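You operate a simulated robot arm through the tools that you are given. There is no shell and no other tool. Be economical: measure what you need, move in short steps, check, and stop when the job is done.

The job below is to be done with a simulated robot arm. You get a single attempt, and the scene is never put back.

JOB
Fetch the black pole basket and set it on the low shelf of the long table. Take the roll of yellow paper from the top of the long table and put it on the blue plastic sheet there. Fetch the yellow cloth pad and set it on the white lens pack on the top of the long table. Put the roll of green tape on the top of the long table away on the back strip of the cream cabinet. Take the blue pole basket and leave it on the blue bundle of sheets. Shut the top bench drawer. Fetch the yellow box from the top of the side table and set it in the white crate. Do these in any order. Set down upright: roll of yellow paper.

It is judged by the outcome, as a careful person would: the job done as asked, and still so three seconds after it is handed in. It fails if anything else is knocked over, pushed out of place, dropped, spilled or broken. Flat cloth is picked up by pressing the open fingertips on it (5 to 10 N) and closing them slowly along it; thin cloth reads only 2 to 8 mm in the jaws.

ROBOT AND FRAMES
A 6-joint arm with a fingered hand on a trunk, on a base that drives. Base frame: it is fixed to the floor where the robot stands at the start and does not move with it; the origin is under the middle of the robot, x ahead of it, y to its left, z up; the surface under the hand at the start is at about z = 84. Readings come in cm, degrees, newtons and seconds.
With the tool pointing down near the work surface it reaches from about 18 to 86 cm from the robot's upright axis, wherever it stands. Its first joint turns from -166.0 to 166.0 degrees. Places, roughly: back strip of the cream cabinet (50x12 cm) [-168, 156, 86]; black pole basket (6x6x2 cm) [60, -10, 80]; blue bundle of sheets (26x12x3 cm) [60, 70, 90]; blue plastic sheet (26x12x1 cm) [60, 30, 80]; blue pole basket (6x6x2 cm) [80, 60, 80]; lens pack [50, 25, 75]; low shelf of the long table [70, -10, 30]; roll of green tape (7x7x4 cm) [80, 40, 90]; roll of yellow paper (6x6x6 cm) [70, -10, 90]; top bench drawer [-30, -220, 50]; white crate [50, -25, 25]; yellow box [-425, -175, 75]; yellow cloth pad (5x4x4 cm) [40, 0, 90]. Payload 5 kg.
The tool frame sits at the grasp point between the pads (the TCP): z along the fingers, y along the line on which they close. The tips reach 3.6 cm beyond it. Largest opening 12 cm; the body of the gripper starts 4.2 cm behind the TCP. The gripper is a hand of 4 fingers: y runs from the thumb to the fingers, the wrist lies at [-1.9, -12.3, -21.1] in the tool frame, and closing takes about 1.5 s.
Orientation is told as [roll, pitch, yaw] about the base's x, y, z axes, in that order, counted from this pose: with the fingers straight down and the wrist toward the robot, the tool's x, y and z point along [0, 1, 0], [1, 0, 0] and [0, 0, -1] of the base frame.

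CONTROLS
- The arm moves only by the tool arm_command. Its argument "motion" is a list of rows, each a list of 6 numbers: the shift along the tool's x, y, z in cm, then the turn, a rotation vector about the tool's x, y, z in degrees. In form: [[dx, dy, dz, rx, ry, rz], ...]. A call has 1 to 10 rows; each row is the pose to reach, as a shift and turn from the pose commanded when the call began, along the tool's axes at that moment. "hand" is the opening, from 0 (shut) to 1 (fully open), set as the call begins (left out, the last holds). Rows are played at 5 a second. More than 5 cm and 8.6 degrees between two rows, or a gripper value outside its range, and nothing of the call is played. Where a pose cannot be reached the arm comes as near as it can. A force on the tool above 40 N (or 10 N above the force at the start of the call, whichever is more), or a blocked arm, ends the call early, and 0.2 s more pass. Each finger travels about 4.5 cm/s and halts on what it meets, pressing with about 29 N; the grip force reading is that of the motor and also rises with nothing between the fingers. The clock runs only during rows and for 0.2 s after the last one: add rows that repeat a pose to give the fingers time. The reply holds the time, the measured pose of the TCP, the force on the tool along the base axes, the opening and the grip force, in the units named above and with some noise, with the torque about the TCP (base axes, N m) and any sound that the robot's microphone picked up, and new pictures: "views" is both (left out), scene, wrist or none.
- Cameras (640 x 400 px; columns grow to the right, rows downward): "scene" is now at [8.87, 3.97, 169.68]; the picture's right is [0.55, -0.84, 0.00], its down [-0.70, -0.46, -0.55] and it looks along [0.46, 0.30, -0.84] (base axes); focal length 266 px, centre (320, 200). "wrist" rides on the gripper at [7.3, -10.1, -14.2] in the tool frame; the picture's right is [-0.79, 0.29, -0.54], its down [-0.56, -0.70, 0.44] and it looks along [-0.25, 0.65, 0.71] (tool axes); focal length 280 px, centre (320, 200). There is no depth. A picture from a camera that has moved, and an enlarged one, comes with that camera's place and axes in the base frame and with its lens.
- raise_lower(by): slides the trunk up (or, below 0, down) by that many cm; the arm and the scene camera ride with it, the base frame stays. It gives what a move gives, with no picture.
- steer(legs): drives the robot by 1 to 6 legs, each [ahead, turn to the left] in cm and degrees, along the robot's own axes; the way and the turn of a leg run together, so that a leg with both is an arc; at most 150 cm and 180 degrees a leg. The arm and the cameras ride along, it lands a little off, and it stops where it bumps. It gives what a move gives, and a new picture of the scene camera.
- curl_fingers(index, middle, ring, thumb_bend, thumb_turn): sets how far each is bent, from 0 (flat) to 100 (curled in); at 30 the hand is open as for a grip, at 70 the pads meet at the TCP. One left out holds its place. A second passes; each finger stops where it meets its share of the squeeze, and holds until it gets a number again. A gripper value or a shape takes the hand back. It gives what a move gives, with no picture; readings hold the bend of each and the force on the fingers (four entries, about 0 where the hand has none), thumb and palm. thumb_turn goes from beside the hand (0) to across from the fingers (100), as for a grip.
- set_grasp(shape): the hand has 4 fingers and takes this shape, open, in about a second: jaw (thumb against the fingers, like two jaws); tri (thumb and two fingers); tip (a fingertip pinch); poke (one finger out to press); point (the index stretched); flat (the hand flat); cup (the hand cupped); fist (a fist). The gripper value then closes the fingers along that shape, each until it touches; the sizes above hold for jaw. It gives what a move gives, with no picture.
- head_to(pan, tilt): turns the head with the scene camera to pan (to the left, within 86 degrees either way) and tilt (down, from -29 to 69), counted from straight ahead of the robot. It gives what a move gives, and a new picture of the scene camera.
- close_up(camera, box): a new picture of the part [left, top, right, bottom] of that camera's present view, enlarged. No time passes.
- close_job(): hands the job in; it is judged then, once.

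Work in short steps. Places have to be worked out from the pictures, the camera data and where the tool is seen: move nearer, look again, correct. Check each grasp and each placing, and mend what went wrong. You have 196 turns and 260 pictures in all, those below and enlarged ones among them. Open the gripper and draw the arm clear of the work before you hand the job in, unless the task says otherwise; then end with one line.

The tools are called after "Request:" by a JSON object that holds its "op" and its "data". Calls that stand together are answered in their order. arm_command: Moves the arm, as the interface text tells. Its arguments: {"type":"object","properties":{"motion":{"type":"array"},"hand":{"type":"number"},"views":{"type":"string","enum":["both","scene","wrist","none"]}},"required":["motion"]} The other tools are called the same way: raise_lower (by) slides the trunk up or down; set_grasp (shape) gives the hand a shape; curl_fingers (index, middle, ring, thumb_bend, thumb_turn) moves the fingers one by one; steer (legs) drives the base; head_to (pan, tilt) turns the head that bears the scene camera; close_up (camera, box) takes an enlarged picture of a part of a camera's view; close_job () hands the job in.

At the start:

```text
t: 0.0
ee_pos: [58.55, 41.22, 114.54]
tcp_rot: [0.0, 0.0, 0.0]
ft_force: [0.6, 0.1, 0.1]
ft_torque: [-0.03, -0.01, 0.0]
finger_gap: 11.95
finger_force: 0.1
shape: jaw
bend: [30.0, 30.0, 30.0, 30.0, 98.0]
finger forces: [0.1, 0.0, 0.0, 0.1, 0.0, 0.1]
trunk travel left (down, up): [-72.5, 11.5]
robot x, y, heading: [0.03, -0.08, 0.0]
head pan, tilt: [33.3, 56.8]
```

scene: 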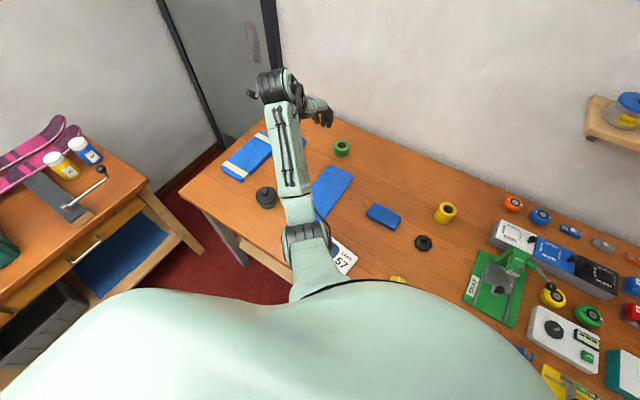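
wrist: 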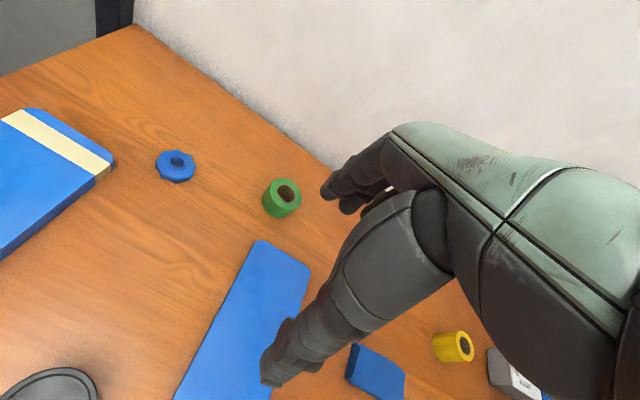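

I'll look around first: the long table's right part, with the head panned ahead.

Request:
{"op": "head_to", "data": {"pan": -10, "tilt": 60}}

Request:
{"op": "close_up", "data": {"camera": "wrist", "box": [0, 100, 480, 400]}}

```text
t: 1.1
ee_pos: [58.46, 41.19, 114.57]
tcp_rot: [0.0, 0.0, 0.2]
ft_force: [1.0, 0.2, -0.7]
ft_torque: [0.03, -0.01, 0.0]
finger_gap: 11.96
finger_force: 0.0
shape: jaw
bend: [30.0, 30.0, 30.0, 30.0, 98.0]
finger forces: [0.0, 0.0, 0.1, 0.0, 0.0, 0.0]
trunk travel left (down, up): [-72.5, 11.5]
robot x, y, heading: [-0.2, 0.21, 0.0]
head pan, tilt: [-10.0, 60.0]
camera scene: at [9.57, -1.03, 169.3], right [-0.17, -0.98, 0.0], down [-0.85, 0.15, -0.5], along [0.49, -0.09, -0.87], focal length 266 px, centre (320, 200)
```

scene: 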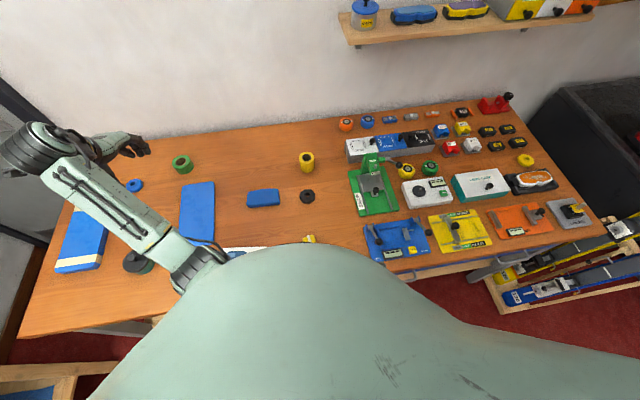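

```text
1.33 times, centred on (240, 250) of wrist
camera zoom: at [48.34, 48.37, 128.74], right [0.29, -0.79, 0.54], down [-0.7, -0.56, -0.44], along [0.65, -0.25, -0.71], focal length 374 px, centre (427, 133)
```

zoom: 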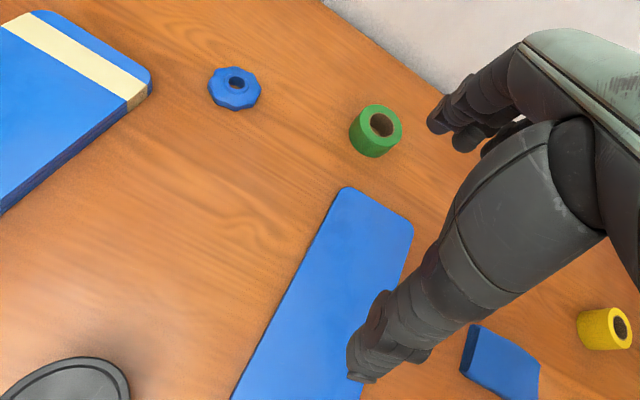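

The yellow roll stands near (73, -7). I'll move the hand over it at a safe height and check with the wrist camera.

Request:
{"op": "arm_command", "data": {"motion": [[-4.6, 1.3, 0, 0, 0, 0], [-9.2, 2.6, 0, 0, 0, 0], [-13.8, 4, 0, 0, 0, 0], [-18.4, 5.2, 0, 0, 0, 0], [-23, 6.5, 0, 0, 0, 0], [-27.6, 7.8, 0, 0, 0, 0], [-32.2, 9.1, 0, 0, 0, 0], [-36.8, 10.4, 0, 0, 0, 0], [-41.4, 11.7, 0, 0, 0, 0], [-46, 13, 0, 0, 0, 0]], "hand": 1, "views": "both"}}

```text
t: 3.3
ee_pos: [71.59, -5.02, 114.59]
tcp_rot: [0.1, 0.1, 0.0]
ft_force: [-0.2, -1.0, -0.1]
ft_torque: [0.02, 0.02, 0.02]
finger_gap: 11.98
finger_force: 0.1
shape: jaw
bend: [30.0, 30.0, 30.0, 30.0, 98.0]
finger forces: [0.0, 0.0, 0.0, 0.0, 0.0, 0.0]
trunk travel left (down, up): [-72.5, 11.5]
robot x, y, heading: [-0.1, 0.38, 0.0]
head pan, tilt: [-10.0, 60.0]
camera scene: at [9.62, -1.33, 169.29], right [-0.17, -0.98, 0.0], down [-0.85, 0.15, -0.5], along [0.49, -0.09, -0.87], focal length 266 px, centre (320, 200)
camera wrist: at [61.38, 2.18, 128.84], right [0.29, -0.79, 0.54], down [-0.7, -0.56, -0.44], along [0.65, -0.25, -0.71], focal length 280 px, centre (320, 200)
```

scene: 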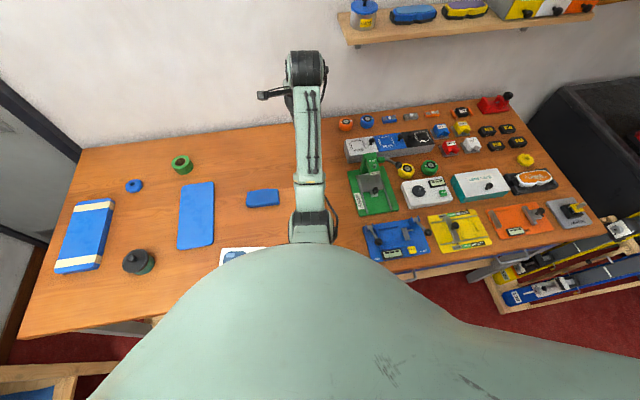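
wrist: 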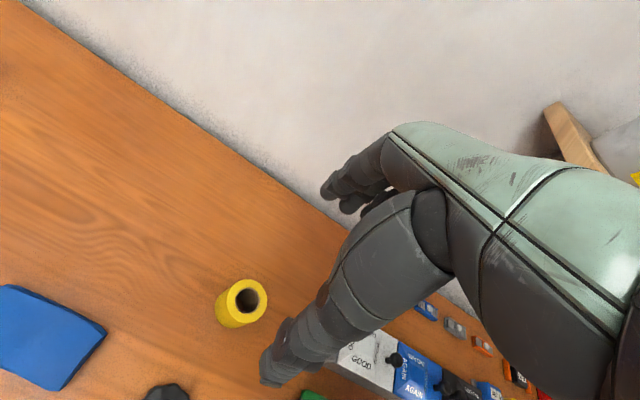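

Wrist view puts the yellow roll's centre at about (74.0, -7.2). I'll align over it and descend part way to check.

Request:
{"op": "arm_command", "data": {"motion": [[-2.2, 2.4, 4, 0, 0, 0], [-2.2, 2.4, 8.5, 0, 0, 0], [-2.2, 2.4, 13, 0, 0, 0], [-2.2, 2.4, 17, 0, 0, 0]], "views": "wrist"}}

```text
refused: row 1 steps farther than a row can; nothing moved
```

Too long a first row; I'll split it.

Request:
{"op": "arm_command", "data": {"motion": [[-2.2, 2.4, 2, 0, 0, 0], [-2.2, 2.4, 6.5, 0, 0, 0], [-2.2, 2.4, 11, 0, 0, 0], [-2.2, 2.4, 15, 0, 0, 0], [-2.2, 2.4, 17, 0, 0, 0]], "views": "wrist"}}

```text
t: 4.5
ee_pos: [73.72, -6.96, 97.57]
tcp_rot: [0.0, -0.1, 0.0]
ft_force: [0.1, -0.3, -0.3]
ft_torque: [-0.05, 0.04, -0.03]
finger_gap: 11.98
finger_force: 0.1
shape: jaw
bend: [30.0, 30.0, 30.0, 30.0, 98.0]
finger forces: [0.1, 0.0, 0.0, 0.1, 0.1, 0.0]
trunk travel left (down, up): [-72.5, 11.5]
robot x, y, heading: [0.13, 0.03, -0.1]
head pan, tilt: [-10.0, 60.0]
camera wrist: at [63.57, 0.24, 111.77], right [0.29, -0.79, 0.54], down [-0.7, -0.56, -0.44], along [0.65, -0.25, -0.71], focal length 280 px, centre (320, 200)
```

wrist: 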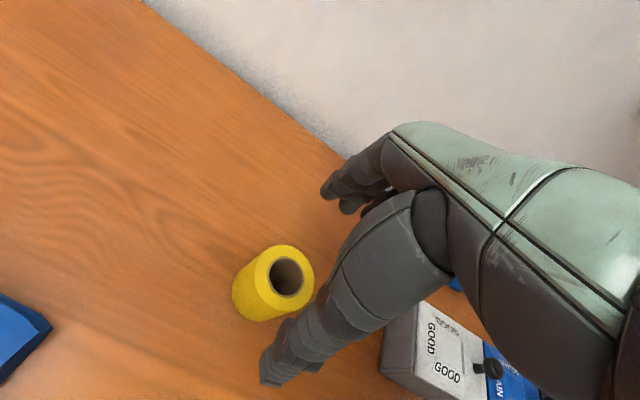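

Aligned within millimetres. Descending to grip height, then closing.

Request:
{"op": "arm_command", "data": {"motion": [[0, 0, 4.5, 0, 0, 0], [0, 0, 8, 0, 0, 0], [0, 0, 9.2, 0, 0, 0]], "views": "none"}}

Request:
{"op": "arm_command", "data": {"motion": [[0, 0, 0, 0, 0, 0], [0, 0, 0, 0, 0, 0], [0, 0, 0, 0, 0, 0], [0, 0, 0, 0, 0, 0], [0, 0, 0, 0, 0, 0], [0, 0, 0, 0, 0, 0], [0, 0, 0, 0, 0, 0], [0, 0, 0, 0, 0, 0]], "hand": 0, "views": "wrist"}}

```text
t: 5.3
ee_pos: [73.98, -7.12, 88.34]
tcp_rot: [0.0, 0.0, 0.0]
ft_force: [0.4, 0.1, -0.2]
ft_torque: [0.0, -0.02, 0.02]
finger_gap: 11.93
finger_force: 0.0
shape: jaw
bend: [30.0, 30.0, 30.0, 30.0, 98.0]
finger forces: [0.0, 0.0, 0.0, 0.1, 0.0, 0.0]
trunk travel left (down, up): [-72.5, 11.5]
robot x, y, heading: [0.06, -0.1, -0.2]
head pan, tilt: [-10.0, 60.0]
```

```text
t: 7.1
ee_pos: [73.93, -7.08, 88.36]
tcp_rot: [-0.1, 0.1, 0.0]
ft_force: [-0.3, 0.1, -0.1]
ft_torque: [0.0, 0.0, 0.01]
finger_gap: 4.94
finger_force: 29.1
shape: jaw
bend: [74.0, 48.0, 51.0, 73.0, 100.0]
finger forces: [15.1, 9.4, 0.0, 0.0, 24.2, 0.0]
trunk travel left (down, up): [-72.5, 11.5]
robot x, y, heading: [0.38, -0.2, 0.3]
head pan, tilt: [-10.0, 60.0]
camera wrist: at [63.75, 0.18, 102.58], right [0.29, -0.79, 0.54], down [-0.7, -0.56, -0.44], along [0.65, -0.25, -0.71], focal length 280 px, centre (320, 200)
```

wrist: 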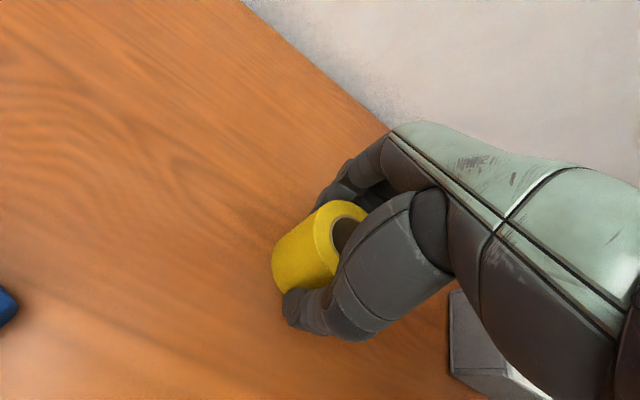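

The roll is held (gap 4.9, 29 N). I'll lift it and carry it over the blue sheet.

Request:
{"op": "arm_command", "data": {"motion": [[0, 0, -3, 0, 0, 0], [0, 0, -7, 0, 0, 0], [0, 0, -11, 0, 0, 0], [4, -1.3, -13, 0, 0, 0], [8.5, -2.7, -13, 0, 0, 0], [13, -4.2, -13, 0, 0, 0], [17.5, -5.6, -13, 0, 0, 0], [22, -7, -13, 0, 0, 0], [26.5, -8.5, -13, 0, 0, 0], [31, -10, -13, 0, 0, 0]], "views": "wrist"}}

```text
t: 9.3
ee_pos: [63.98, 23.9, 101.61]
tcp_rot: [-0.1, 0.0, 0.1]
ft_force: [-0.3, -0.5, -1.4]
ft_torque: [0.01, -0.02, 0.02]
finger_gap: 4.91
finger_force: 29.3
shape: jaw
bend: [74.0, 48.0, 51.0, 73.0, 100.0]
finger forces: [15.0, 9.5, 0.1, 0.0, 24.2, 0.0]
trunk travel left (down, up): [-72.5, 11.5]
robot x, y, heading: [0.1, -0.33, 0.2]
head pan, tilt: [-10.0, 60.0]
camera wrist: at [53.92, 31.19, 115.75], right [0.29, -0.79, 0.54], down [-0.7, -0.56, -0.44], along [0.65, -0.25, -0.71], focal length 280 px, centre (320, 200)
```

wrist: 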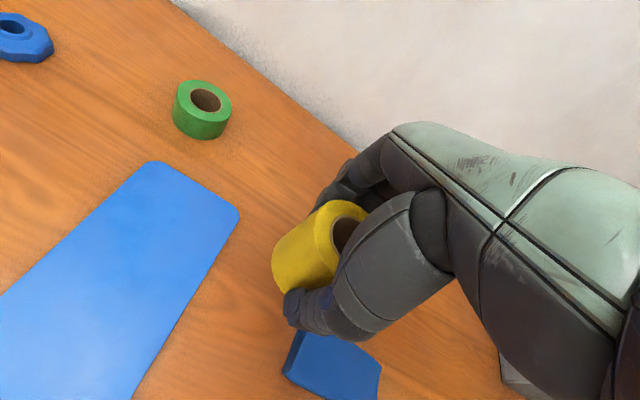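

The sheet spans about x 46–72, y 29–41. Moving over (60, 34.8) and lowering.

Request:
{"op": "arm_command", "data": {"motion": [[4, -1.3, 0, 0, 0, 0], [8, -2.6, 0, 0, 0, 0], [10.9, -4, 0, 0, 0, 0], [10.9, -4, 4.5, 0, 0, 0], [10.9, -4, 9, 0, 0, 0], [10.9, -4, 11, 0, 0, 0]], "views": "wrist"}}

```text
t: 10.7
ee_pos: [59.97, 34.99, 90.25]
tcp_rot: [0.0, 0.0, 0.0]
ft_force: [0.3, -0.7, 0.0]
ft_torque: [-0.03, 0.06, -0.01]
finger_gap: 4.93
finger_force: 29.1
shape: jaw
bend: [74.0, 48.0, 51.0, 73.0, 100.0]
finger forces: [15.2, 9.6, 0.0, 0.0, 24.2, 0.0]
trunk travel left (down, up): [-72.5, 11.5]
robot x, y, heading: [0.1, 0.08, -0.1]
head pan, tilt: [-10.0, 60.0]
camera wrist: at [49.76, 42.23, 104.49], right [0.29, -0.79, 0.54], down [-0.7, -0.56, -0.44], along [0.65, -0.25, -0.71], focal length 280 px, centre (320, 200)
```

wrist: 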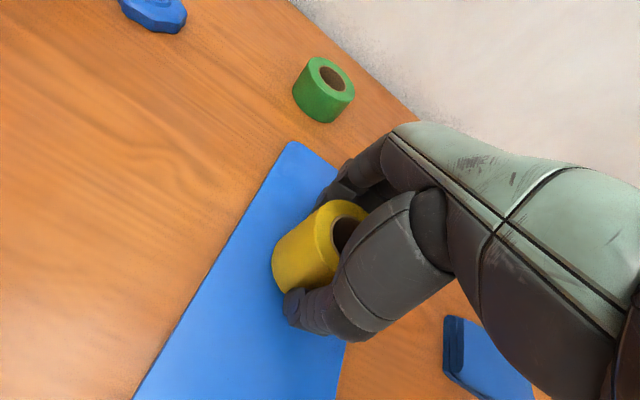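

Almost at the sheet; lower in millimetre steps to feel contact.

Request:
{"op": "arm_command", "data": {"motion": [[0, 0, 0.3, 0, 0, 0], [0, 0, 0.6, 0, 0, 0], [0, 0, 0.8, 0, 0, 0], [0, 0, 0.8, 0, 0, 0]], "views": "none"}}

```text
t: 11.7
ee_pos: [59.8, 34.9, 89.53]
tcp_rot: [0.0, 0.1, -0.1]
ft_force: [0.4, 0.2, -0.1]
ft_torque: [0.01, -0.01, 0.0]
finger_gap: 4.91
finger_force: 28.8
shape: jaw
bend: [74.0, 48.0, 51.0, 73.0, 100.0]
finger forces: [15.1, 9.4, 0.0, 0.0, 24.3, 0.1]
trunk travel left (down, up): [-72.5, 11.5]
robot x, y, heading: [0.19, 0.26, -0.2]
head pan, tilt: [-10.0, 60.0]
```

No contact yet; a few millimetres more.

Request:
{"op": "arm_command", "data": {"motion": [[0, 0, 0.2, 0, 0, 0], [0, 0, 0.4, 0, 0, 0], [0, 0, 0.5, 0, 0, 0], [0, 0, 0.5, 0, 0, 0]], "views": "wrist"}}

```text
t: 12.7
ee_pos: [59.88, 34.82, 89.24]
tcp_rot: [0.1, -0.1, 0.0]
ft_force: [0.7, 0.6, 7.8]
ft_torque: [-0.01, -0.14, -0.03]
finger_gap: 4.93
finger_force: 28.6
shape: jaw
bend: [74.0, 48.0, 51.0, 73.0, 100.0]
finger forces: [15.9, 10.0, 0.0, 0.0, 24.9, 0.0]
trunk travel left (down, up): [-72.5, 11.5]
robot x, y, heading: [-0.25, 0.11, 0.0]
head pan, tilt: [-10.0, 60.0]
camera wrist: at [49.68, 42.03, 103.4], right [0.29, -0.79, 0.54], down [-0.7, -0.56, -0.45], along [0.65, -0.25, -0.71], focal length 280 px, centre (320, 200)
```

wrist: 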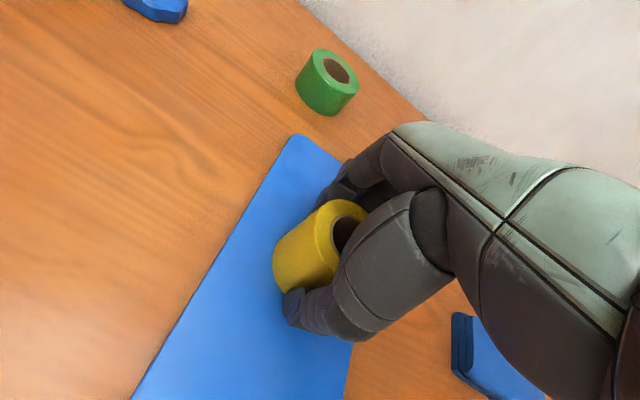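

Contact at 8 N. I'll open the hand, then rise once it's open.

Request:
{"op": "arm_command", "data": {"motion": [[0, 0, 0, 0, 0, 0], [0, 0, 0, 0, 0, 0], [0, 0, 0, 0, 0, 0], [0, 0, 0, 0, 0, 0], [0, 0, 0, 0, 0, 0], [0, 0, 0, 0, 0, 0], [0, 0, 0, 0, 0, 0], [0, 0, 0, 0, 0, 0]], "hand": 1, "views": "none"}}

Request:
{"op": "arm_command", "data": {"motion": [[0, 0, -4, 0, 0, 0], [0, 0, -8, 0, 0, 0], [0, 0, -12, 0, 0, 0], [0, 0, -16, 0, 0, 0]], "views": "wrist"}}

```text
t: 14.5
ee_pos: [59.84, 34.71, 88.97]
tcp_rot: [0.0, 0.0, 0.0]
ft_force: [0.4, -0.5, 0.0]
ft_torque: [0.0, -0.03, 0.01]
finger_gap: 11.94
finger_force: 0.1
shape: jaw
bend: [30.0, 30.0, 30.0, 30.0, 98.0]
finger forces: [0.1, 0.1, 0.1, 0.1, 0.1, 0.0]
trunk travel left (down, up): [-72.5, 11.5]
robot x, y, heading: [-0.06, 0.01, 0.1]
head pan, tilt: [-10.0, 60.0]
```

```text
t: 15.5
ee_pos: [59.82, 34.71, 105.07]
tcp_rot: [-0.1, 0.0, -0.1]
ft_force: [-0.8, -0.2, 0.1]
ft_torque: [-0.01, 0.0, -0.01]
finger_gap: 11.96
finger_force: 0.0
shape: jaw
bend: [30.0, 30.0, 30.0, 30.0, 98.0]
finger forces: [0.0, 0.0, 0.0, 0.1, 0.1, 0.1]
trunk travel left (down, up): [-72.5, 11.5]
robot x, y, heading: [-0.28, 0.0, -0.1]
head pan, tilt: [-10.0, 60.0]
camera wrist: at [49.61, 41.97, 119.36], right [0.29, -0.79, 0.54], down [-0.7, -0.56, -0.44], along [0.65, -0.25, -0.71], focal length 280 px, centre (320, 200)
```

wrist: 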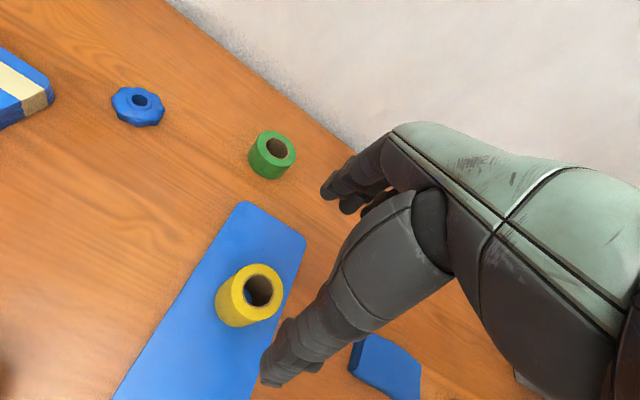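

The yellow roll stands upright on the sheet. Next I'll look at the pad and lens pack near the front edge with the wrist camera.

Request:
{"op": "arm_command", "data": {"motion": [[-3.5, -2.2, -0.7, 0, 0, 0], [-7, -4.4, -1.4, 0, 0, 0], [-10.5, -6.6, -2.1, 0, 0, 0], [-14, -8.8, -2.8, 0, 0, 0], [-17.5, -11, -3.5, 0, 0, 0], [-21, -13.2, -4.2, 0, 0, 0], [-24.5, -15.4, -4.9, 0, 0, 0], [-28, -17.6, -5.6, 0, 0, 0], [-31.5, -19.8, -6.3, 0, 0, 0], [-34.7, -21.8, -7, 0, 0, 0]], "views": "both"}}

```text
t: 17.7
ee_pos: [45.25, -0.26, 107.9]
tcp_rot: [0.1, 0.2, 0.0]
ft_force: [0.3, -0.9, 0.1]
ft_torque: [0.01, -0.04, 0.01]
finger_gap: 11.94
finger_force: 0.0
shape: jaw
bend: [30.0, 30.0, 30.0, 30.0, 98.0]
finger forces: [0.0, 0.0, 0.0, 0.0, 0.0, 0.0]
out of reach, approached as far as the arm can: row 7, 8, 9, 10
trunk travel left (down, up): [-72.5, 11.5]
robot x, y, heading: [0.13, 0.33, -0.2]
head pan, tilt: [-10.0, 60.0]
camera scene: at [9.52, -1.22, 169.3], right [-0.17, -0.98, 0.0], down [-0.85, 0.15, -0.5], along [0.49, -0.09, -0.87], focal length 266 px, centre (320, 200)
camera wrist: at [35.11, 6.89, 122.16], right [0.29, -0.79, 0.54], down [-0.7, -0.56, -0.44], along [0.65, -0.25, -0.72], focal length 280 px, centre (320, 200)
```

scene: 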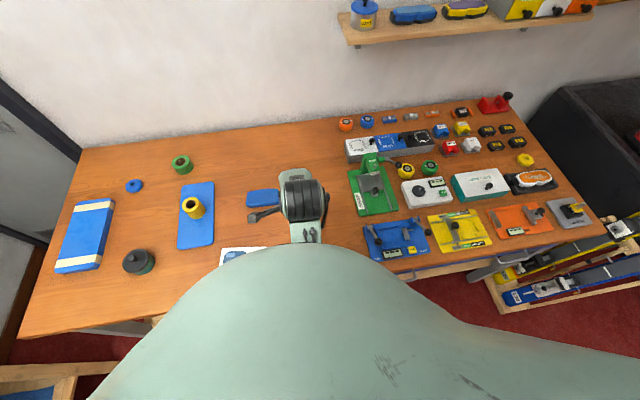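
wrist: 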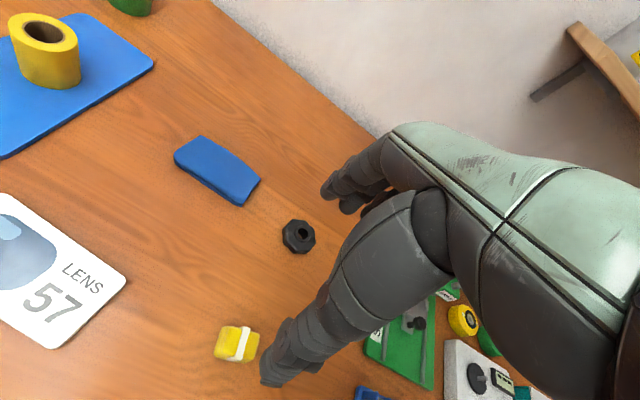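

The pad is the yellow block near (42, -3). Zooming for its orientation and the lens pack's extent.

Request:
{"op": "close_up", "data": {"camera": "wrist", "box": [170, 290, 330, 390]}}

```text
4.00 times, centred on (250, 340) of wrist
camera zoom: at [35.11, 6.89, 122.16], right [0.29, -0.79, 0.54], down [-0.7, -0.56, -0.44], along [0.65, -0.25, -0.72], focal length 1122 px, centre (600, -360)
```

zoom: 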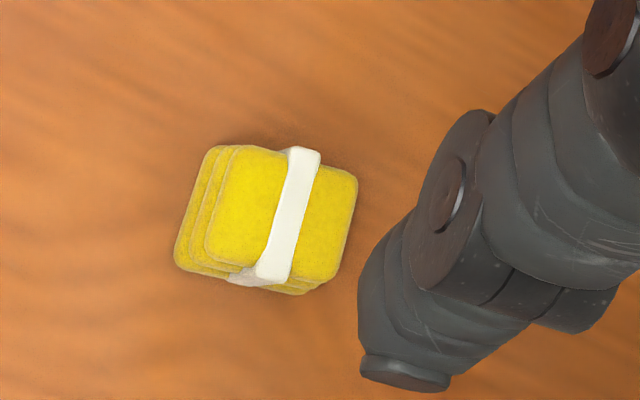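

Pad centre is about (41.8, -3.1), turned about 15°. I'll test the reach by descending a bit, with a 15° yaw.

Request:
{"op": "arm_command", "data": {"motion": [[0, 0, 2, 0, 0, -4], [0, 0, 5, 0, 0, -8], [0, 0, 8, 0, 0, -12], [0, 0, 8, 0, 0, -15]], "views": "wrist"}}

```text
t: 18.7
ee_pos: [44.88, -0.58, 99.89]
tcp_rot: [0.0, 0.0, 15.1]
ft_force: [-0.5, 0.0, 0.3]
ft_torque: [-0.01, 0.02, 0.01]
finger_gap: 11.97
finger_force: 0.0
shape: jaw
bend: [30.0, 30.0, 30.0, 30.0, 98.0]
finger forces: [0.1, 0.0, 0.1, 0.0, 0.0, 0.0]
trunk travel left (down, up): [-72.5, 11.5]
robot x, y, heading: [0.11, -0.13, 0.1]
head pan, tilt: [-10.0, 60.0]
camera wrist: at [33.25, 3.84, 113.93], right [0.48, -0.69, 0.54], down [-0.53, -0.72, -0.44], along [0.7, -0.07, -0.71], focal length 280 px, centre (320, 200)
```

wrist: 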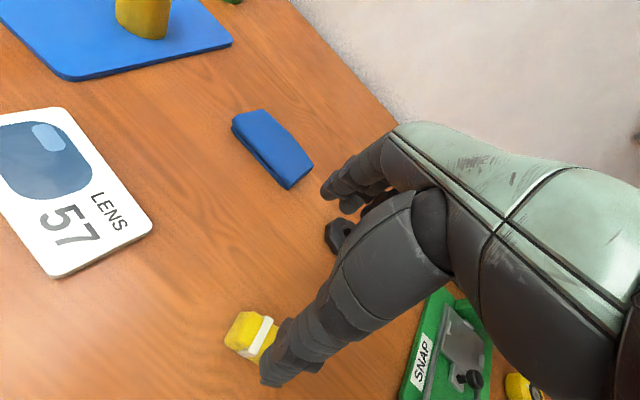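

Pad confirmed at about (41.8, -2.8). Moving over it and down to just above grip height.

Request:
{"op": "arm_command", "data": {"motion": [[-0.7, -1.8, 2, 0, 0, 0], [-1.4, -3.5, 4, 0, 0, 0], [-1.4, -3.5, 8, 0, 0, 0], [-1.4, -3.5, 11.5, 0, 0, 0]], "views": "wrist"}}

```text
t: 19.7
ee_pos: [44.2, -3.72, 88.89]
tcp_rot: [-0.8, -1.1, 15.1]
ft_force: [0.2, 0.4, -1.0]
ft_torque: [0.01, 0.0, -0.01]
finger_gap: 11.98
finger_force: 0.0
shape: jaw
bend: [30.0, 30.0, 30.0, 30.0, 98.0]
finger forces: [0.1, 0.0, 0.0, 0.0, 0.1, 0.0]
trunk travel left (down, up): [-72.5, 11.5]
robot x, y, heading: [0.14, 0.18, 0.0]
head pan, tilt: [-10.0, 60.0]
camera wrist: at [32.13, 0.9, 102.69], right [0.47, -0.68, 0.56], down [-0.52, -0.73, -0.45], along [0.71, -0.08, -0.7], focal length 280 px, centre (320, 200)
```

wrist: 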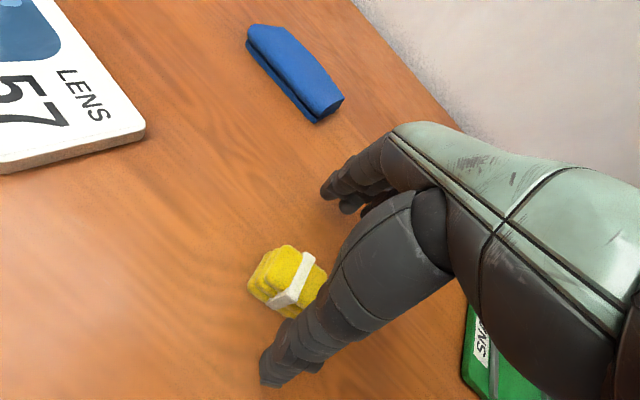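

The arm is at its inner limit here. I'll rise and back the base up 15 cm so these near items come into easy reach.

Request:
{"op": "arm_command", "data": {"motion": [[0, 1, -4, 0, 0, 0], [0, 2, -8, 0, 0, 0], [0, 3, -12, 0, 0, 0]], "views": "none"}}

Request:
{"op": "steer", "data": {"legs": [[-15, 0]]}}

```text
t: 20.5
ee_pos: [45.03, -1.92, 99.96]
tcp_rot: [0.0, 0.3, 15.0]
ft_force: [-0.1, -0.5, 0.3]
ft_torque: [-0.02, 0.01, -0.04]
finger_gap: 12.0
finger_force: 0.0
shape: jaw
bend: [30.0, 30.0, 30.0, 30.0, 98.0]
finger forces: [0.1, 0.0, 0.1, 0.0, 0.0, 0.1]
trunk travel left (down, up): [-72.5, 11.5]
robot x, y, heading: [0.0, 0.07, 0.1]
head pan, tilt: [-10.0, 60.0]
```

```text
t: 22.0
ee_pos: [29.74, -2.1, 100.13]
tcp_rot: [0.1, -0.1, 15.0]
ft_force: [-0.1, -0.1, 0.4]
ft_torque: [-0.01, -0.01, 0.0]
finger_gap: 11.99
finger_force: 0.1
shape: jaw
bend: [30.0, 30.0, 30.0, 30.0, 98.0]
finger forces: [0.0, 0.0, 0.1, 0.1, 0.1, 0.0]
trunk travel left (down, up): [-72.5, 11.5]
robot x, y, heading: [-15.1, 0.09, -0.0]
head pan, tilt: [-10.0, 60.0]
camera scene: at [-5.56, -1.08, 169.29], right [-0.17, -0.98, 0.0], down [-0.85, 0.15, -0.5], along [0.49, -0.09, -0.87], focal length 266 px, centre (320, 200)
```

scene: 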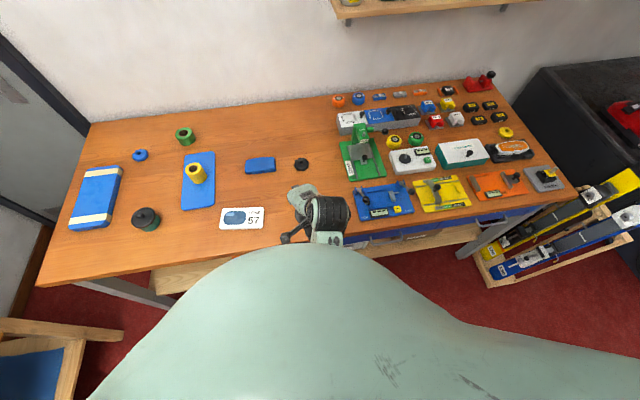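

Now there's room. Moving forward over the pad and down.

Request:
{"op": "arm_command", "data": {"motion": [[-1.2, 3.8, 0, 0, 0, 0], [-2.5, 7.6, 0, 0, 0, 0], [-3.8, 11.5, 0, 0, 0, 0], [-3.8, 11.5, 4, 0, 0, 0], [-3.8, 11.5, 6, 0, 0, 0]], "views": "wrist"}}

```text
t: 23.2
ee_pos: [41.9, -2.78, 94.14]
tcp_rot: [0.0, 0.1, 15.0]
ft_force: [-0.2, -0.6, -0.6]
ft_torque: [0.0, 0.0, 0.02]
finger_gap: 11.99
finger_force: 0.1
shape: jaw
bend: [30.0, 30.0, 30.0, 30.0, 98.0]
finger forces: [0.0, 0.0, 0.1, 0.1, 0.1, 0.0]
trunk travel left (down, up): [-72.5, 11.5]
robot x, y, heading: [-15.13, 0.04, -0.1]
head pan, tilt: [-10.0, 60.0]
camera wrist: at [30.27, 1.63, 108.31], right [0.48, -0.69, 0.54], down [-0.53, -0.72, -0.44], along [0.7, -0.07, -0.71], focal length 280 px, centre (320, 200)
```

wrist: 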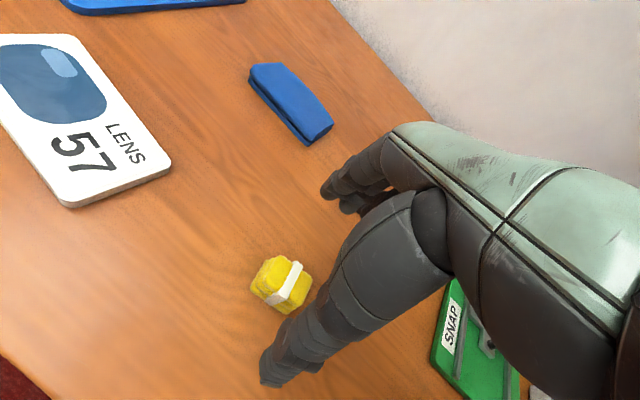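

Aligned. Descending to grip height.

Request:
{"op": "arm_command", "data": {"motion": [[0, 0, 4, 0, 0, 0], [0, 0, 6, 0, 0, 0], [0, 0, 6.4, 0, 0, 0]], "views": "none"}}

Request:
{"op": "arm_command", "data": {"motion": [[0, 0, 0, 0, 0, 0], [0, 0, 0, 0, 0, 0], [0, 0, 0, 0, 0, 0], [0, 0, 0, 0, 0, 0], [0, 0, 0, 0, 0, 0], [0, 0, 0, 0, 0, 0], [0, 0, 0, 0, 0, 0], [0, 0, 0, 0, 0, 0]], "hand": 0, "views": "wrist"}}

```text
t: 24.0
ee_pos: [41.88, -2.77, 87.83]
tcp_rot: [0.0, -0.1, 15.0]
ft_force: [0.6, -0.6, -0.5]
ft_torque: [0.01, 0.03, 0.02]
finger_gap: 12.01
finger_force: 0.0
shape: jaw
bend: [30.0, 30.0, 30.0, 30.0, 98.0]
finger forces: [0.0, 0.1, 0.0, 0.0, 0.0, 0.1]
trunk travel left (down, up): [-72.5, 11.5]
robot x, y, heading: [-15.34, 0.02, -0.2]
head pan, tilt: [-10.0, 60.0]
```

```text
t: 25.8
ee_pos: [41.72, -2.82, 87.8]
tcp_rot: [0.0, -0.2, 14.9]
ft_force: [-1.6, -0.3, 5.3]
ft_torque: [-0.01, 0.04, 0.02]
finger_gap: 2.76
finger_force: 29.4
shape: jaw
bend: [73.0, 58.0, 62.0, 75.0, 100.0]
finger forces: [14.0, 7.7, 0.0, 0.0, 22.7, 0.1]
trunk travel left (down, up): [-72.5, 11.5]
robot x, y, heading: [-15.01, 0.46, 0.1]
head pan, tilt: [-10.0, 60.0]
camera wrist: at [30.09, 1.58, 102.06], right [0.48, -0.69, 0.54], down [-0.53, -0.72, -0.44], along [0.7, -0.07, -0.71], focal length 280 px, centre (320, 200)
```

wrist: 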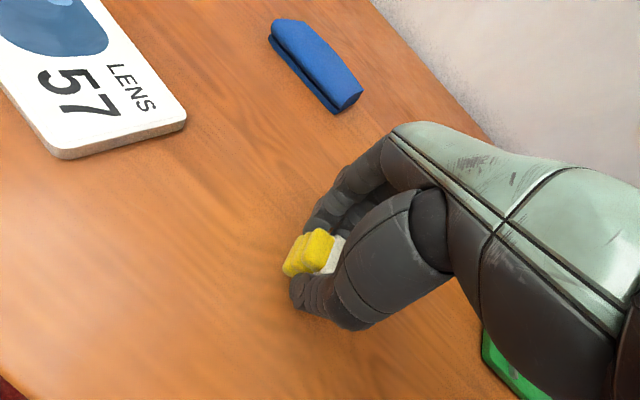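

Pad held. Lift and carry to the lens pack centre, about (39.5, 18.5).

Request:
{"op": "arm_command", "data": {"motion": [[0, 0, -4, 0, 0, 0], [0, 0, -8, 0, 0, 0], [4, 0.7, -10, 0, 0, 0], [8.5, 1.4, -10, 0, 0, 0], [13, 2.1, -10, 0, 0, 0], [17, 2.8, -10, 0, 0, 0], [21.1, 3.4, -10, 0, 0, 0], [21.1, 3.4, -6, 0, 0, 0], [21.1, 3.4, -4, 0, 0, 0]], "views": "both"}}

```text
t: 27.8
ee_pos: [39.61, 18.45, 91.72]
tcp_rot: [0.0, 0.0, 14.9]
ft_force: [-0.4, -0.3, -0.7]
ft_torque: [0.01, -0.01, -0.03]
finger_gap: 2.69
finger_force: 29.0
shape: jaw
bend: [73.0, 58.0, 62.0, 75.0, 100.0]
finger forces: [13.0, 7.0, 0.0, 0.1, 20.1, 0.1]
trunk travel left (down, up): [-72.5, 11.5]
robot x, y, heading: [-15.22, 0.01, -0.1]
head pan, tilt: [-10.0, 60.0]
camera scene: at [-5.58, -1.03, 169.3], right [-0.17, -0.98, 0.0], down [-0.85, 0.15, -0.5], along [0.49, -0.09, -0.87], focal length 266 px, centre (320, 200)
camera wrist: at [27.94, 22.85, 105.95], right [0.48, -0.69, 0.54], down [-0.53, -0.72, -0.44], along [0.7, -0.08, -0.71], focal length 280 px, centre (320, 200)
```

scene: 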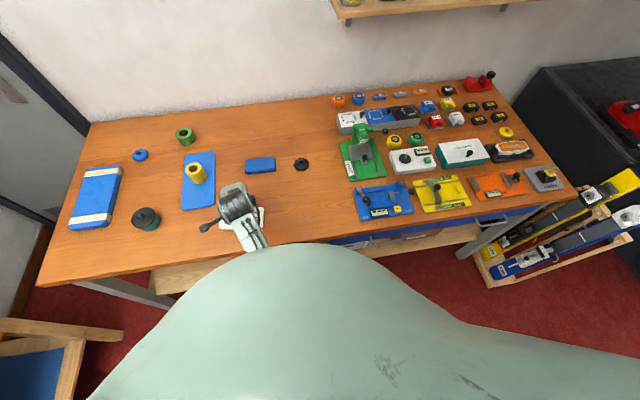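
wrist: 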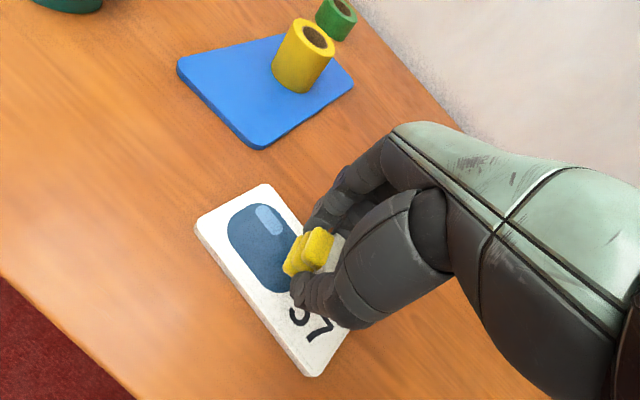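

Over the pack. Lower slowly until contact.

Request:
{"op": "arm_command", "data": {"motion": [[0, 0, 1, 0, 0, 0], [0, 0, 1.5, 0, 0, 0], [0, 0, 1.9, 0, 0, 0], [0, 0, 2.2, 0, 0, 0], [0, 0, 2.2, 0, 0, 0]], "views": "none"}}

```text
t: 29.0
ee_pos: [39.64, 18.5, 89.4]
tcp_rot: [0.0, 0.0, 15.0]
ft_force: [0.0, 0.9, -0.9]
ft_torque: [0.01, -0.01, 0.01]
finger_gap: 2.72
finger_force: 29.3
shape: jaw
bend: [73.0, 58.0, 62.0, 75.0, 100.0]
finger forces: [13.0, 7.1, 0.0, 0.0, 20.0, 0.1]
trunk travel left (down, up): [-72.5, 11.5]
robot x, y, heading: [-15.04, -0.08, -0.1]
head pan, tilt: [-10.0, 60.0]
```

Request:
{"op": "arm_command", "data": {"motion": [[0, 0, 0.2, 0, 0, 0], [0, 0, 0.4, 0, 0, 0], [0, 0, 0.5, 0, 0, 0], [0, 0, 0.5, 0, 0, 0]], "views": "wrist"}}

```text
t: 30.0
ee_pos: [39.62, 18.37, 89.23]
tcp_rot: [-0.1, -0.4, 14.8]
ft_force: [1.3, 0.7, 14.9]
ft_torque: [0.13, -0.29, -0.02]
finger_gap: 2.73
finger_force: 29.1
shape: jaw
bend: [74.0, 58.0, 62.0, 75.0, 100.0]
finger forces: [20.8, 8.9, 0.0, 0.1, 23.2, 0.0]
trunk travel left (down, up): [-72.5, 11.5]
robot x, y, heading: [-15.21, 0.06, 0.3]
head pan, tilt: [-10.0, 60.0]
camera wrist: at [27.92, 22.83, 103.29], right [0.48, -0.69, 0.54], down [-0.53, -0.72, -0.45], along [0.7, -0.07, -0.71], focal length 280 px, centre (320, 200)
```

wrist: 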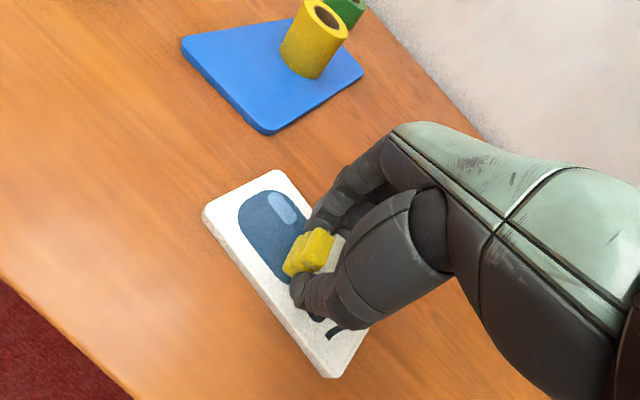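

Firm contact. Ease off 2 mm and open.

Request:
{"op": "arm_command", "data": {"motion": [[0, 0, -0.3, 0, 0, 0], [0, 0, -0.3, 0, 0, 0], [0, 0, -0.3, 0, 0, 0], [0, 0, -0.3, 0, 0, 0], [0, 0, -0.3, 0, 0, 0], [0, 0, -0.3, 0, 0, 0], [0, 0, -0.3, 0, 0, 0], [0, 0, -0.3, 0, 0, 0]], "hand": 1, "views": "none"}}

Request:
{"op": "arm_command", "data": {"motion": [[0, 0, -4, 0, 0, 0], [0, 0, -8, 0, 0, 0], [0, 0, -12, 0, 0, 0], [0, 0, -15, 0, 0, 4], [0, 0, -16, 0, 0, 8], [0, 0, -16, 0, 0, 15]], "views": "wrist"}}

```text
t: 31.8
ee_pos: [39.6, 18.5, 89.13]
tcp_rot: [0.1, 0.0, 15.0]
ft_force: [0.5, -0.9, -0.9]
ft_torque: [0.0, -0.01, 0.0]
finger_gap: 11.95
finger_force: 0.1
shape: jaw
bend: [30.0, 30.0, 30.0, 30.0, 98.0]
finger forces: [0.0, 0.0, 0.1, 0.0, 0.1, 0.0]
trunk travel left (down, up): [-72.5, 11.5]
robot x, y, heading: [-15.46, 0.23, -0.0]
head pan, tilt: [-10.0, 60.0]
```

```text
t: 33.2
ee_pos: [39.68, 18.51, 105.43]
tcp_rot: [0.0, 0.0, -0.1]
ft_force: [0.8, 0.8, 0.7]
ft_torque: [0.01, 0.01, -0.02]
finger_gap: 11.96
finger_force: 0.1
shape: jaw
bend: [30.0, 30.0, 30.0, 30.0, 98.0]
finger forces: [0.1, 0.0, 0.0, 0.0, 0.0, 0.1]
trunk travel left (down, up): [-72.5, 11.5]
robot x, y, heading: [-14.99, -0.04, -0.1]
head pan, tilt: [-10.0, 60.0]
camera wrist: at [29.46, 25.81, 119.63], right [0.29, -0.79, 0.54], down [-0.7, -0.56, -0.44], along [0.65, -0.25, -0.71], focal length 280 px, centre (320, 200)
```

wrist: 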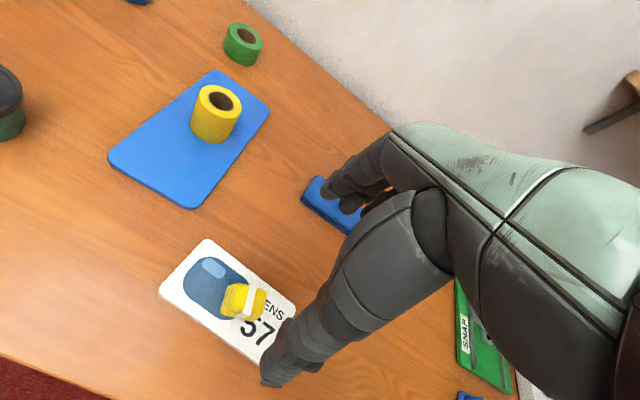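

The pad sits on the lens pack. Next the black basket near (59.5, -4.9).

Request:
{"op": "arm_command", "data": {"motion": [[-3.4, 2.9, 0, 0, 0, 0], [-6.8, 5.8, 0, 0, 0, 0], [-10.2, 8.7, 0, 0, 0, 0], [-13.6, 11.6, 0, 0, 0, 0], [-17, 14.5, 0, 0, 0, 0], [-20.4, 17.4, 0, 0, 0, 0], [-23.4, 19.8, 1, 0, 0, 0], [-23.4, 19.8, 5, 0, 0, 0]], "views": "wrist"}}

```text
t: 35.0
ee_pos: [59.39, -4.88, 100.2]
tcp_rot: [0.0, -0.1, -0.1]
ft_force: [-0.4, 0.7, 0.3]
ft_torque: [-0.02, -0.05, 0.0]
finger_gap: 11.97
finger_force: 0.0
shape: jaw
bend: [30.0, 30.0, 30.0, 30.0, 98.0]
finger forces: [0.0, 0.0, 0.1, 0.0, 0.1, 0.0]
trunk travel left (down, up): [-72.5, 11.5]
robot x, y, heading: [-15.09, 0.31, -0.2]
head pan, tilt: [-10.0, 60.0]
camera wrist: at [49.18, 2.43, 114.47], right [0.29, -0.79, 0.54], down [-0.7, -0.56, -0.44], along [0.65, -0.25, -0.71], focal length 280 px, centre (320, 200)
```

wrist: 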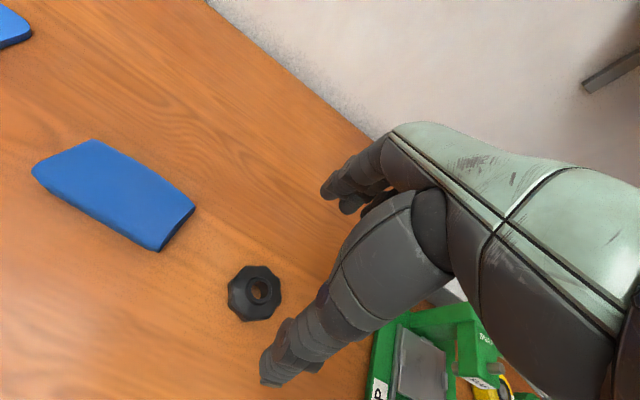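

Basket at about (59.9, -5.3). Correct and descend to just above the table, then close.

Request:
{"op": "arm_command", "data": {"motion": [[-0.4, 0.5, 4, 0, 0, 0], [-0.4, 0.5, 8, 0, 0, 0], [-0.4, 0.5, 11.5, 0, 0, 0], [-0.4, 0.5, 12.3, 0, 0, 0]], "views": "wrist"}}

```text
t: 36.0
ee_pos: [59.83, -5.33, 87.92]
tcp_rot: [0.0, 0.1, -0.1]
ft_force: [0.7, -0.3, 0.1]
ft_torque: [-0.02, -0.03, 0.0]
finger_gap: 11.98
finger_force: 0.0
shape: jaw
bend: [30.0, 30.0, 30.0, 30.0, 98.0]
finger forces: [0.1, 0.0, 0.0, 0.0, 0.0, 0.0]
trunk travel left (down, up): [-72.5, 11.5]
robot x, y, heading: [-15.23, 0.12, 0.1]
head pan, tilt: [-10.0, 60.0]
camera wrist: at [49.73, 1.97, 102.15], right [0.29, -0.79, 0.54], down [-0.7, -0.56, -0.44], along [0.65, -0.25, -0.71], focal length 280 px, centre (320, 200)
```

wrist: 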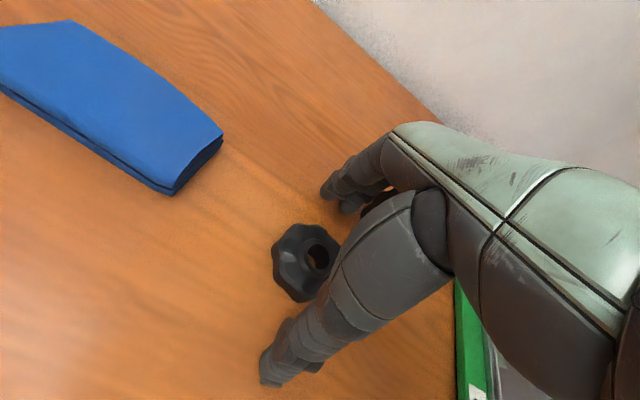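

Request:
{"op": "arm_command", "data": {"motion": [[0, 0, 0, 0, 0, 0], [0, 0, 0, 0, 0, 0], [0, 0, 0, 0, 0, 0], [0, 0, 0, 0, 0, 0], [0, 0, 0, 0, 0, 0], [0, 0, 0, 0, 0, 0], [0, 0, 0, 0, 0, 0], [0, 0, 0, 0, 0, 0]], "hand": 0, "views": "wrist"}}

```text
t: 37.8
ee_pos: [59.8, -5.34, 87.96]
tcp_rot: [0.0, -0.1, 0.0]
ft_force: [0.7, -0.8, 0.6]
ft_torque: [-0.01, -0.01, 0.0]
finger_gap: 5.14
finger_force: 29.1
shape: jaw
bend: [74.0, 48.0, 50.0, 72.0, 100.0]
finger forces: [15.4, 8.8, 0.0, 0.0, 25.0, 0.0]
trunk travel left (down, up): [-72.5, 11.5]
robot x, y, heading: [-15.08, 0.21, -0.1]
head pan, tilt: [-10.0, 60.0]
camera wrist: at [49.73, 1.98, 102.19], right [0.29, -0.79, 0.54], down [-0.7, -0.56, -0.44], along [0.65, -0.25, -0.71], focal length 280 px, centre (320, 200)
```

wrist: 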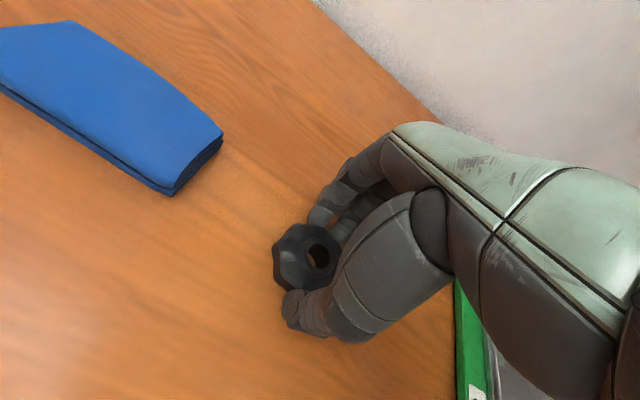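

Held. Lift it and retract toward me, clear of other items.

Request:
{"op": "arm_command", "data": {"motion": [[0, 0, -4, 0, 0, 0], [0, 0, -8.5, 0, 0, 0], [0, 0, -13, 0, 0, 0], [0, -4, -14, 0, 0, 0], [0, -8.5, -14, 0, 0, 0], [0, -13, -14, 0, 0, 0], [0, -17, -14, 0, 0, 0], [0, -21, -14, 0, 0, 0]], "views": "wrist"}}

Request:
{"op": "head_to", "data": {"pan": 0, "tilt": 45}}

```text
t: 39.6
ee_pos: [38.92, -5.54, 102.28]
tcp_rot: [-0.1, -0.2, 0.0]
ft_force: [-0.1, 0.5, -0.5]
ft_torque: [-0.03, -0.03, 0.0]
finger_gap: 5.15
finger_force: 28.7
shape: jaw
bend: [74.0, 48.0, 50.0, 72.0, 100.0]
finger forces: [15.4, 8.8, 0.0, 0.0, 24.9, 0.1]
trunk travel left (down, up): [-72.5, 11.5]
robot x, y, heading: [-14.95, 0.05, -0.1]
head pan, tilt: [-10.0, 60.0]
camera wrist: at [28.76, 1.84, 116.29], right [0.29, -0.79, 0.54], down [-0.7, -0.56, -0.44], along [0.65, -0.25, -0.71], focal length 280 px, centre (320, 200)
```

wrist: 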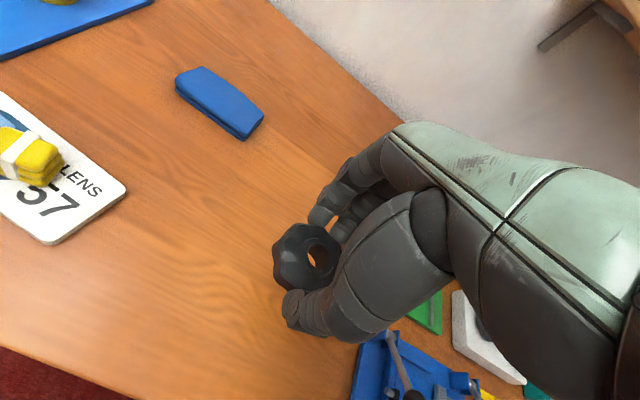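

```text
t: 40.3
ee_pos: [39.14, -5.36, 102.02]
tcp_rot: [0.0, -0.1, 0.0]
ft_force: [0.0, -0.6, -1.9]
ft_torque: [0.01, 0.0, 0.0]
finger_gap: 5.16
finger_force: 28.9
shape: jaw
bend: [74.0, 48.0, 50.0, 72.0, 100.0]
finger forces: [15.3, 8.8, 0.0, 0.0, 25.0, 0.1]
trunk travel left (down, up): [-72.5, 11.5]
robot x, y, heading: [-15.03, -0.14, -0.1]
head pan, tilt: [0.0, 45.0]
camera scene: at [-3.98, 0.07, 171.23], right [0.0, -1.0, 0.0], down [-0.71, 0.0, -0.71], along [0.71, 0.0, -0.71], focal length 266 px, centre (320, 200)
```

scene: 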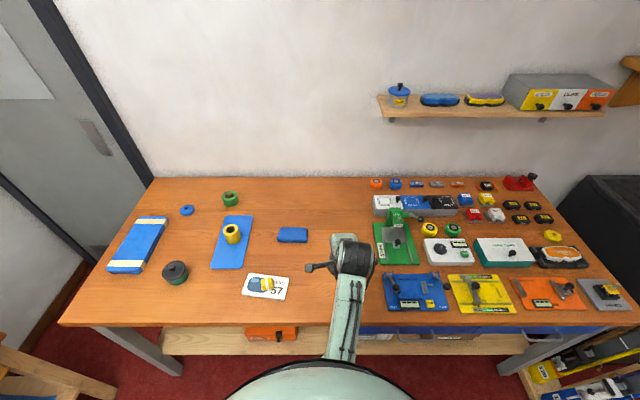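

Table front edge is at x≈27 and the low shelf is visible beneath. I'll back up 50 cm so I can lower the trunk and look under the table.

Request:
{"op": "steer", "data": {"legs": [[-50, 0]]}}

Request:
{"op": "raise_lower", "data": {"by": -40}}

Request:
{"op": "head_to", "data": {"pan": 0, "tilt": 35}}

```text
t: 43.6
ee_pos: [-12.25, -5.48, 102.01]
tcp_rot: [0.0, -0.1, -0.2]
ft_force: [0.2, -1.0, -0.4]
ft_torque: [0.01, 0.0, -0.02]
finger_gap: 5.16
finger_force: 29.0
shape: jaw
bend: [74.0, 48.0, 50.0, 72.0, 100.0]
finger forces: [15.4, 8.8, 0.0, 0.0, 24.9, 0.0]
trunk travel left (down, up): [-72.5, 11.5]
robot x, y, heading: [-66.78, 0.1, -0.0]
head pan, tilt: [0.0, 45.0]
camera scene: at [-55.47, 0.17, 171.24], right [0.0, -1.0, 0.0], down [-0.71, 0.0, -0.71], along [0.71, 0.0, -0.71], focal length 266 px, centre (320, 200)
```

scene: 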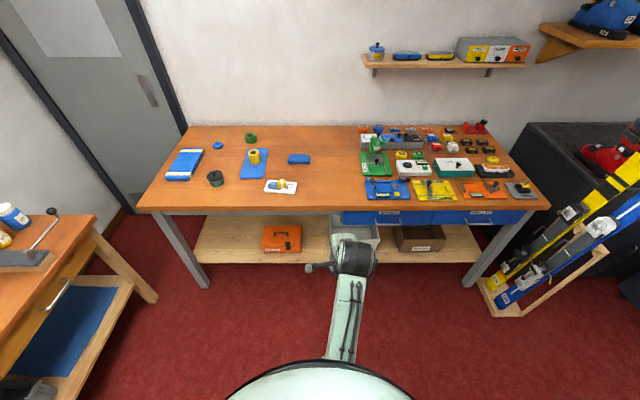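

```text
t: 47.4
ee_pos: [-12.37, -5.42, 62.13]
tcp_rot: [0.0, -0.1, -0.2]
ft_force: [0.1, 0.4, 0.2]
ft_torque: [0.0, 0.0, 0.0]
finger_gap: 5.14
finger_force: 28.7
shape: jaw
bend: [74.0, 48.0, 50.0, 72.0, 100.0]
finger forces: [15.5, 8.9, 0.0, 0.0, 24.9, 0.0]
trunk travel left (down, up): [-32.5, 51.5]
robot x, y, heading: [-66.97, 0.07, -0.4]
head pan, tilt: [0.0, 45.0]
```

```text
t: 48.1
ee_pos: [-12.39, -5.51, 62.06]
tcp_rot: [0.0, 0.0, -0.2]
ft_force: [-0.2, -0.2, 0.7]
ft_torque: [0.0, -0.03, -0.02]
finger_gap: 5.15
finger_force: 29.1
shape: jaw
bend: [74.0, 48.0, 50.0, 72.0, 100.0]
finger forces: [15.4, 8.9, 0.0, 0.0, 24.8, 0.0]
trunk travel left (down, up): [-32.5, 51.5]
robot x, y, heading: [-66.57, 0.27, -0.1]
head pan, tilt: [0.0, 35.0]
camera scene: at [-54.81, 0.17, 132.72], right [0.0, -1.0, 0.0], down [-0.57, 0.0, -0.82], along [0.82, 0.0, -0.57], focal length 266 px, centre (320, 200)
```

scene: 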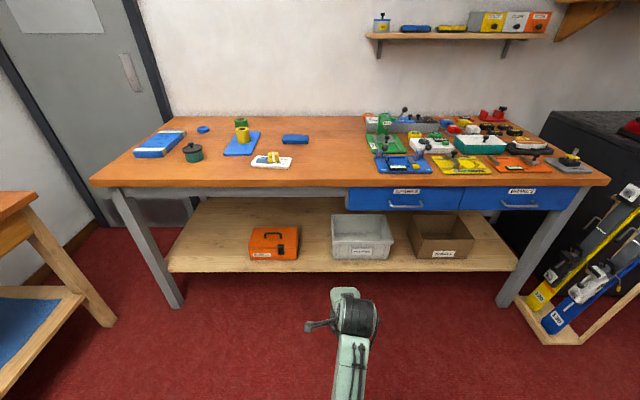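

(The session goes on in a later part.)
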